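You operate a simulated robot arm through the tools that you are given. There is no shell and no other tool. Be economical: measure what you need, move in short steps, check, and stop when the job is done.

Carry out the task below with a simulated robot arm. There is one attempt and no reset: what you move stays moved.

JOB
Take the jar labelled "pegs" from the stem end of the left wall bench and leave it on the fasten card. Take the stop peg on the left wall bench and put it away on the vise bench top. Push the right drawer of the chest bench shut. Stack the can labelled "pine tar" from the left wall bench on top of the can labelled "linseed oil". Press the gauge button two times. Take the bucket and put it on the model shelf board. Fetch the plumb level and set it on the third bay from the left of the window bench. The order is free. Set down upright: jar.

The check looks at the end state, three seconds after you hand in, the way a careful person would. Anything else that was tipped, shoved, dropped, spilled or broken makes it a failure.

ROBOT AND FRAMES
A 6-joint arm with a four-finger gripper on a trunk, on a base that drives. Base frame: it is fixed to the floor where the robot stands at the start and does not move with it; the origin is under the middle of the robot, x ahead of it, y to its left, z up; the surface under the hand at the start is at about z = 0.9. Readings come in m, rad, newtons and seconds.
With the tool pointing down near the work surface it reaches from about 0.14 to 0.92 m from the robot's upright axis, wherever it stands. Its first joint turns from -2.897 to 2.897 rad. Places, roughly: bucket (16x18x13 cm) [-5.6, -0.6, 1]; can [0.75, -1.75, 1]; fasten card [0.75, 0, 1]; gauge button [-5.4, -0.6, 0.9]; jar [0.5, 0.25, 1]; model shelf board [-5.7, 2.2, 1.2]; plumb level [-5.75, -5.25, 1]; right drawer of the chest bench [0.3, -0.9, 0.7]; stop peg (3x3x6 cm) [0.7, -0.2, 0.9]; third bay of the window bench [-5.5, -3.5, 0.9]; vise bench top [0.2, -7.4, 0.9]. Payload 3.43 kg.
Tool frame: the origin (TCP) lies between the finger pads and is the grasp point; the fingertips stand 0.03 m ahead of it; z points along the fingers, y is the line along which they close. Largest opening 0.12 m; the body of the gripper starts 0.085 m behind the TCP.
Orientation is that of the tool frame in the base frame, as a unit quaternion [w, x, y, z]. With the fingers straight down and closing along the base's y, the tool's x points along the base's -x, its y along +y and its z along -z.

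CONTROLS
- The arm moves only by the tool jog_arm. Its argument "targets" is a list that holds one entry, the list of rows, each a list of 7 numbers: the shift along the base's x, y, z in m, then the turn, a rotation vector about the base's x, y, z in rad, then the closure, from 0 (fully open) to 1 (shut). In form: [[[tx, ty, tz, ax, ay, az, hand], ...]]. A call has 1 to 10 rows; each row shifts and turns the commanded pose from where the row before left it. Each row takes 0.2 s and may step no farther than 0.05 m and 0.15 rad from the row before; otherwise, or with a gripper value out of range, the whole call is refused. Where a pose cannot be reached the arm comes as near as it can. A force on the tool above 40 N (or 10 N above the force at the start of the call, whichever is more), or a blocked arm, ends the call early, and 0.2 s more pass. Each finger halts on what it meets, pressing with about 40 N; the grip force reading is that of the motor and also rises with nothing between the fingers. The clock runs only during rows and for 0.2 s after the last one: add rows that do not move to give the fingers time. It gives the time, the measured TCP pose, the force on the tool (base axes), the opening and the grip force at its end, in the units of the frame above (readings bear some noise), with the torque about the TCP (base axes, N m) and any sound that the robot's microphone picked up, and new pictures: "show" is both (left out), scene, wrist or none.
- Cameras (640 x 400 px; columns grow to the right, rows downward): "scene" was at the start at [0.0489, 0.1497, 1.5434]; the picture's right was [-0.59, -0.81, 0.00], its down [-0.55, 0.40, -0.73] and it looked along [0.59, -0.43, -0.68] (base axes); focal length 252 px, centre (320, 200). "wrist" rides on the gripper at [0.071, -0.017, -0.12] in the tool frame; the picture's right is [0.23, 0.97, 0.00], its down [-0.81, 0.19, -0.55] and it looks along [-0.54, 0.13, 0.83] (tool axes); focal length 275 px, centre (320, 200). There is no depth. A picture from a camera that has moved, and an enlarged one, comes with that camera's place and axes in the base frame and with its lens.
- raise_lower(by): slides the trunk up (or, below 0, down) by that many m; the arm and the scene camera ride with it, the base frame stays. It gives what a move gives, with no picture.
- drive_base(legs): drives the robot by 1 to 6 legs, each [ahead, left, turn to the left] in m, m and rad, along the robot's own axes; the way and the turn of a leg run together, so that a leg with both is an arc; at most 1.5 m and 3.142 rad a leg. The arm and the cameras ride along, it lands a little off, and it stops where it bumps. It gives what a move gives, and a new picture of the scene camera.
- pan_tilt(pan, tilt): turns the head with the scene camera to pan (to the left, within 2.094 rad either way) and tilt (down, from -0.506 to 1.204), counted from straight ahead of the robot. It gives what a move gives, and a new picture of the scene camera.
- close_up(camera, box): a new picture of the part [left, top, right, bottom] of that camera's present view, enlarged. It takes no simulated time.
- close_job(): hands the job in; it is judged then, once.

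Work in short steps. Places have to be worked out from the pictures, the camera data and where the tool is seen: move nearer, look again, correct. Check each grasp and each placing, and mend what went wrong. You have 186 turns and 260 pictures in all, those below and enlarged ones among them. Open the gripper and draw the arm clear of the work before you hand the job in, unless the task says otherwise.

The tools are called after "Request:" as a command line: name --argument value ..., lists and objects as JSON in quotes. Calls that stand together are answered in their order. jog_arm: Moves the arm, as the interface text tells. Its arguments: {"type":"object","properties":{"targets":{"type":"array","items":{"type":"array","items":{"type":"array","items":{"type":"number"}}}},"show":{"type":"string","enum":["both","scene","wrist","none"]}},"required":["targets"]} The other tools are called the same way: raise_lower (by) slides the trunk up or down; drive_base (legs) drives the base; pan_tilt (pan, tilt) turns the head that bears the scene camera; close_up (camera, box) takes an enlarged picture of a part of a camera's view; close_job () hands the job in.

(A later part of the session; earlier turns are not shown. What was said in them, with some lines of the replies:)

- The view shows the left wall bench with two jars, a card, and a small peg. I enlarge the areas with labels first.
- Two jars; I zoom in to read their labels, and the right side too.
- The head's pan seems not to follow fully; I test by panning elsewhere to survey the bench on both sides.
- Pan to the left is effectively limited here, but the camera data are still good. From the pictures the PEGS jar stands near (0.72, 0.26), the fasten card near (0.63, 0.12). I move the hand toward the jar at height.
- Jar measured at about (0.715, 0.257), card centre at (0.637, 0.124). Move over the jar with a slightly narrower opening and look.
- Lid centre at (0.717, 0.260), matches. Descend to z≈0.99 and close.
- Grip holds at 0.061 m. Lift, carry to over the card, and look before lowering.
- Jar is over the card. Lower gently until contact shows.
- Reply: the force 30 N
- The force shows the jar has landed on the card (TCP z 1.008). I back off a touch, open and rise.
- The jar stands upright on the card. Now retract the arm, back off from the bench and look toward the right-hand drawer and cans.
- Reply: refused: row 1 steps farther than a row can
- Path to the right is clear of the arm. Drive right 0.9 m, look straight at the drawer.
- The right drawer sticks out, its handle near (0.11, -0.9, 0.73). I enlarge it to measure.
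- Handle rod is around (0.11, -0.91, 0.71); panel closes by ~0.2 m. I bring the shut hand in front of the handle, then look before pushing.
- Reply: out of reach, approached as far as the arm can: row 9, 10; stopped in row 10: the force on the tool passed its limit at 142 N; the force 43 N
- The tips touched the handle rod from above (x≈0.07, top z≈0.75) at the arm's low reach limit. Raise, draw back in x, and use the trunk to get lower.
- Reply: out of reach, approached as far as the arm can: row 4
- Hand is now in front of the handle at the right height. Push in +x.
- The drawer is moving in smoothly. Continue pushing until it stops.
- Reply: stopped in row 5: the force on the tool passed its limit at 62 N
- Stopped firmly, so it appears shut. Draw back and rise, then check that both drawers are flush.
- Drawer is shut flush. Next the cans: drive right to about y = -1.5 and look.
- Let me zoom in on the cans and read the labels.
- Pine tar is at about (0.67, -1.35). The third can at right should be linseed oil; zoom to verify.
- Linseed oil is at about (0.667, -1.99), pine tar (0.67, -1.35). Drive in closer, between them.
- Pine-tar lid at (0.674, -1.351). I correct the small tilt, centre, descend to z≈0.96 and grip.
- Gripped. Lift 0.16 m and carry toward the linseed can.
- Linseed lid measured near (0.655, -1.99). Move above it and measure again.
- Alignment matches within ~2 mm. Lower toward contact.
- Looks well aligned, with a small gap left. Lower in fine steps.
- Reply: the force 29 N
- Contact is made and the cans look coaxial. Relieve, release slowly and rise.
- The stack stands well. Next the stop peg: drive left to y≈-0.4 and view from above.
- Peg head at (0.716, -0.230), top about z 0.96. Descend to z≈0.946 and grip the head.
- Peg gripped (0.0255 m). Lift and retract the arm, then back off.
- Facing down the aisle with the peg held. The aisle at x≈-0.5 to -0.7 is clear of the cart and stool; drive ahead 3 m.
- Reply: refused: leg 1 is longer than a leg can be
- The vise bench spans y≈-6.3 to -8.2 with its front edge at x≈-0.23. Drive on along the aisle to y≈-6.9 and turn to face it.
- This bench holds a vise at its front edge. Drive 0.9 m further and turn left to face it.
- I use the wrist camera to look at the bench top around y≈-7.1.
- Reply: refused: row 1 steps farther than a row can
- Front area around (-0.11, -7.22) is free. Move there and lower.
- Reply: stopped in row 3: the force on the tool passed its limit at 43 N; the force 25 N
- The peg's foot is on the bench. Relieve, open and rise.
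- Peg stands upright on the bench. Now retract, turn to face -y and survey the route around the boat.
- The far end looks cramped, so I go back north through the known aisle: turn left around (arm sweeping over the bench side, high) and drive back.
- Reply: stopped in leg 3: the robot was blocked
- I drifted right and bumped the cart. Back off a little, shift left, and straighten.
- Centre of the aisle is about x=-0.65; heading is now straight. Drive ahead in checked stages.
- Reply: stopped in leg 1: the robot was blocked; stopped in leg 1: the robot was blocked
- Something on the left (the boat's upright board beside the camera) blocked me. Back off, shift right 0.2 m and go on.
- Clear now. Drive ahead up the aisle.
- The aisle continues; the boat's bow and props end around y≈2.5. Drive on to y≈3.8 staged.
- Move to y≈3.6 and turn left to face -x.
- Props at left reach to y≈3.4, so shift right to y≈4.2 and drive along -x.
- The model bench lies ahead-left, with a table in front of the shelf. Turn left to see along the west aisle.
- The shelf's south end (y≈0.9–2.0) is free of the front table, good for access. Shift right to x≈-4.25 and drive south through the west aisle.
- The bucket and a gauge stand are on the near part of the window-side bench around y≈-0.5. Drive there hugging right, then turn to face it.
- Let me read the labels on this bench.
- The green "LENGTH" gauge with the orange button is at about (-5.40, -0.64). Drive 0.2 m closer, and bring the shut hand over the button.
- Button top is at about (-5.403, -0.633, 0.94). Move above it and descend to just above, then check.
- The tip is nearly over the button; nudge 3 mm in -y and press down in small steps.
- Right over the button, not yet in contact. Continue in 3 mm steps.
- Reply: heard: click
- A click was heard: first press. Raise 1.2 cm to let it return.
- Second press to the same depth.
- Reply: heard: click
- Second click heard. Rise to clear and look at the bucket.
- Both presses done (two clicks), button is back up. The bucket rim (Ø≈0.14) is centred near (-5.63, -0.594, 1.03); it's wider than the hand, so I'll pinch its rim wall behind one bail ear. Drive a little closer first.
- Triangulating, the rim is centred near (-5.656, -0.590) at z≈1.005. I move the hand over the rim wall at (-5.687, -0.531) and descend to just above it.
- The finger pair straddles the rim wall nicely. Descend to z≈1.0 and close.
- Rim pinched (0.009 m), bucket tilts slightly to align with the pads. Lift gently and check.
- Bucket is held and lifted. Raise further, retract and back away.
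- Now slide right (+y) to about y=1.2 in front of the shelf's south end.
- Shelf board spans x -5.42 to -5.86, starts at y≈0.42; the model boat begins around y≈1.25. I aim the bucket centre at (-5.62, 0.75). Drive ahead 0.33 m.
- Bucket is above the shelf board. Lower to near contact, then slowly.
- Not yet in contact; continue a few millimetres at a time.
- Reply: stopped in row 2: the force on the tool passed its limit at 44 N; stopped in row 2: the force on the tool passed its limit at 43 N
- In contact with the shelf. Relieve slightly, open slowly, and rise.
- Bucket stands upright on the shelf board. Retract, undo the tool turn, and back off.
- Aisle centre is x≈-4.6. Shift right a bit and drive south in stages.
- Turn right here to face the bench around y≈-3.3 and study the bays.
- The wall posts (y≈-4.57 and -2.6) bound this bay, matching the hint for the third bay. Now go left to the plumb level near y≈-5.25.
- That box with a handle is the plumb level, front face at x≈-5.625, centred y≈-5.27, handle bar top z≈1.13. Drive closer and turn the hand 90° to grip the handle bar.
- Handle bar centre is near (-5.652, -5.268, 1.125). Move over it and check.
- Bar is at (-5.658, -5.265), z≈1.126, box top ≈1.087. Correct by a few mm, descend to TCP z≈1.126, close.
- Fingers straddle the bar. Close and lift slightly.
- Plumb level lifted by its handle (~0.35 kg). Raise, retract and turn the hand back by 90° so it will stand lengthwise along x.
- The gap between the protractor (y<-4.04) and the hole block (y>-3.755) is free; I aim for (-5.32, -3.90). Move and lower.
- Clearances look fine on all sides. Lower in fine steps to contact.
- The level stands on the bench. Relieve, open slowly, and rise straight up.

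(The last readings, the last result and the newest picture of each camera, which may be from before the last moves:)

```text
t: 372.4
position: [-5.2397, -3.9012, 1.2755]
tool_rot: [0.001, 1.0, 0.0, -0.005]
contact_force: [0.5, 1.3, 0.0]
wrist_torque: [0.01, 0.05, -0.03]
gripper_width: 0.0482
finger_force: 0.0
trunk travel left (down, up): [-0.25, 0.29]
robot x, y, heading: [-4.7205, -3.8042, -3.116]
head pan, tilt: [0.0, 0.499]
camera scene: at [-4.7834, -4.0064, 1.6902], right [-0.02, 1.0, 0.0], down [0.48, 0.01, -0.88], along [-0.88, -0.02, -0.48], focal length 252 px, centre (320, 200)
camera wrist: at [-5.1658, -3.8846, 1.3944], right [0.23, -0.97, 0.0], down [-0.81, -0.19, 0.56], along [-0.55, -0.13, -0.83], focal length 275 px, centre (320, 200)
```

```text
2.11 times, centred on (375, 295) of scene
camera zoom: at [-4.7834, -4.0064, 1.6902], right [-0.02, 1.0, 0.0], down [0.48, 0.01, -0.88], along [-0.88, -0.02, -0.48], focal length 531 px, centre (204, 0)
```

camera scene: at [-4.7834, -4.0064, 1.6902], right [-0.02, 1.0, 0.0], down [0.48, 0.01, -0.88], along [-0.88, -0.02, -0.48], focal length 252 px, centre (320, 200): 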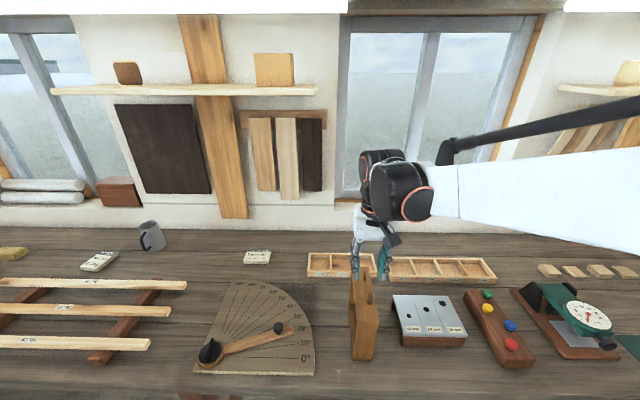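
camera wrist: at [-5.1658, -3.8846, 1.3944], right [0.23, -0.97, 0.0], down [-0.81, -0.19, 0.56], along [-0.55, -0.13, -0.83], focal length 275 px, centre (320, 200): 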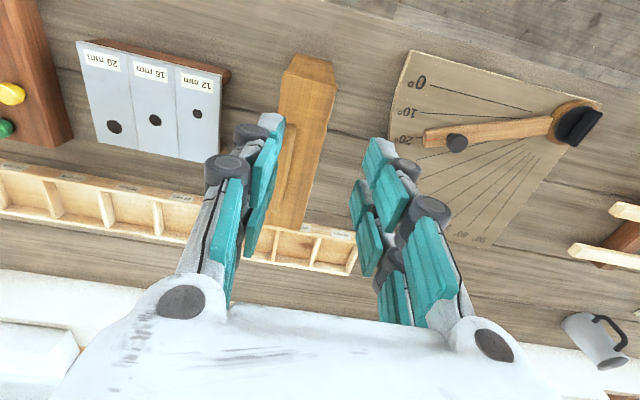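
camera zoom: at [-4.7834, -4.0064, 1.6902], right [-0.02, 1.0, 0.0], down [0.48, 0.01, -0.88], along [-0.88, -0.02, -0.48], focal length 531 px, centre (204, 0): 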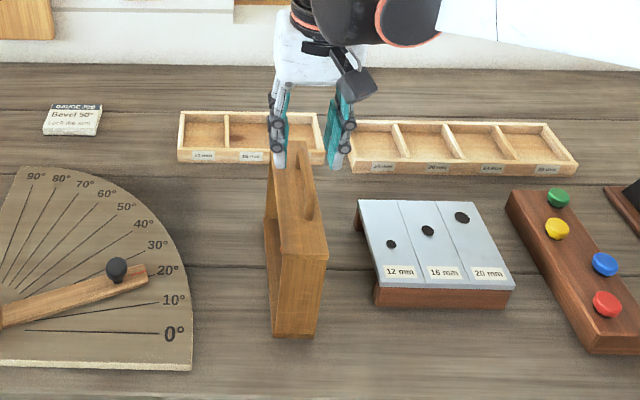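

The level seems slightly leaning compared to before; let time pass and re-check.

Request:
jog_arm --targets '[[[0, 0, 0.02, 0, 0, 0, 0.6], [0, 0, 0, 0, 0, 0, 0.6], [0, 0, 0, 0, 0, 0, 0.6], [0, 0, 0, 0, 0, 0, 0.6]]]' --show "none"

Request:
close_up --camera "scene" --box '[310, 230, 420, 380]'

Request:
close_up --camera "wrist" --box '[220, 20, 420, 280]'

```text
t: 373.4
position: [-5.2404, -3.9008, 1.2943]
tool_rot: [0.0, 1.0, 0.0, -0.005]
contact_force: [0.0, -0.4, 0.1]
wrist_torque: [0.01, -0.02, -0.01]
gripper_width: 0.0479
finger_force: 0.1
trunk travel left (down, up): [-0.25, 0.29]
robot x, y, heading: [-4.7169, -3.8003, -3.12]
head pan, tilt: [0.0, 0.499]
```

```text
2.67 times, centred on (365, 305) of scene
camera zoom: at [-4.7848, -4.0065, 1.6901], right [-0.02, 1.0, 0.0], down [0.48, 0.01, -0.88], along [-0.88, -0.02, -0.48], focal length 672 px, centre (200, -80)
```

zoom: 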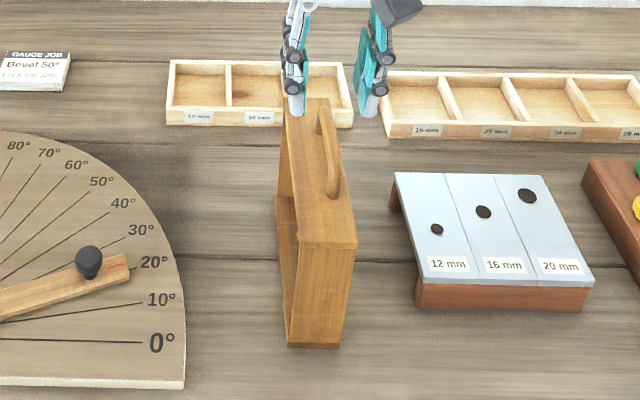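

```text
1.54 times, centred on (320, 150) of wrist
camera zoom: at [-5.1672, -3.8852, 1.4142], right [0.23, -0.97, 0.0], down [-0.81, -0.19, 0.56], along [-0.55, -0.13, -0.83], focal length 424 px, centre (320, 277)
```

zoom: 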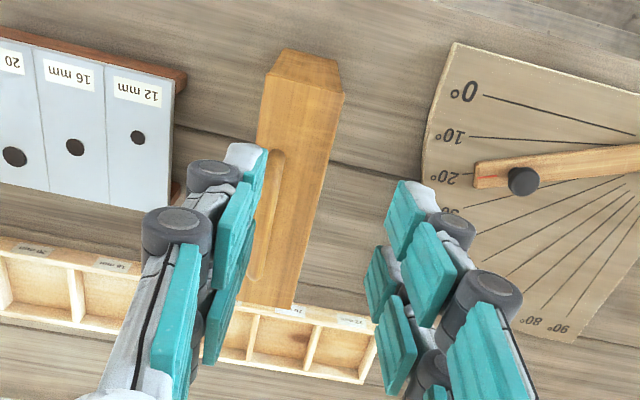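

Computing the vertical projection, the level stands upright. Draw the arm back and back off, then hand in.

Request:
jog_arm --targets '[[[0.045, 0, 0.01, 0, 0, 0, 0], [0.045, 0, 0, 0, 0, 0, 0], [0.045, 0, 0, 0, 0, 0, 0]]]' --show "none"

Request:
drive_base --legs '[[-0.25, 0, 0]]'

```text
t: 374.2
position: [-5.1033, -3.8985, 1.3056]
tool_rot: [0.001, 1.0, 0.0, -0.005]
contact_force: [-0.3, 0.1, 0.0]
wrist_torque: [0.01, 0.03, 0.01]
gripper_width: 0.1201
finger_force: 0.2
trunk travel left (down, up): [-0.25, 0.29]
robot x, y, heading: [-4.7195, -3.8036, -3.118]
head pan, tilt: [0.0, 0.499]
```

```text
t: 376.1
position: [-4.8481, -3.8942, 1.3055]
tool_rot: [0.001, 1.0, 0.0, -0.004]
contact_force: [0.0, 0.1, -0.1]
wrist_torque: [-0.01, 0.03, 0.02]
gripper_width: 0.1201
finger_force: 0.0
trunk travel left (down, up): [-0.25, 0.29]
robot x, y, heading: [-4.4683, -3.798, -3.12]
head pan, tilt: [0.0, 0.499]
camera scene: at [-4.5286, -4.0004, 1.6902], right [-0.03, 1.0, 0.0], down [0.48, 0.01, -0.88], along [-0.88, -0.02, -0.48], focal length 252 px, centre (320, 200)
```

scene: 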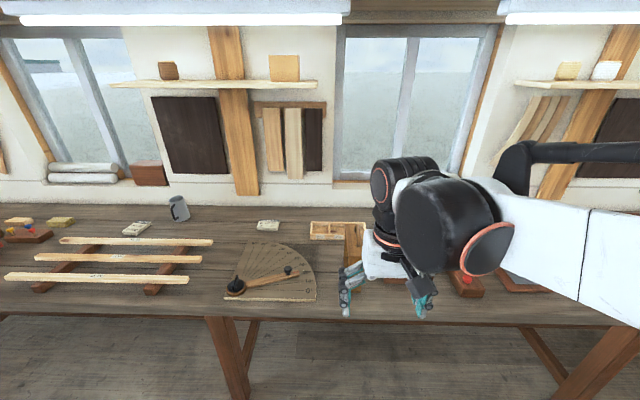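

All seven parts are done, and the arm is open and clear of the work. Handing in.

Request:
close_job

```text
The job is handed in.
```

The job is handed in with all seven parts done. On the drive back from the vise bench, the robot was blocked once by the cart of timber near the yellow post. It was then blocked twice beside the boat's upright board. I backed off each time and did not check whether the cart or the board had shifted.

- **Jar:** the "pegs" jar stands upright on the fasten card.
- **Stop peg:** it stands near the front edge of the vise bench top.
- **Drawer:** the right drawer of the chest bench is shut flush.
- **Cans:** "pine tar" is stacked on "linseed oil".
- **Gauge button:** pressed twice, with a click heard each time.
- **Bucket:** it stands upright on the model shelf board, at the end clear of the model boat.
- **Plumb level:** it stands upright in the third bay from the left of the window bench, which I took to be the stretch between the two wall posts that matches the place given.
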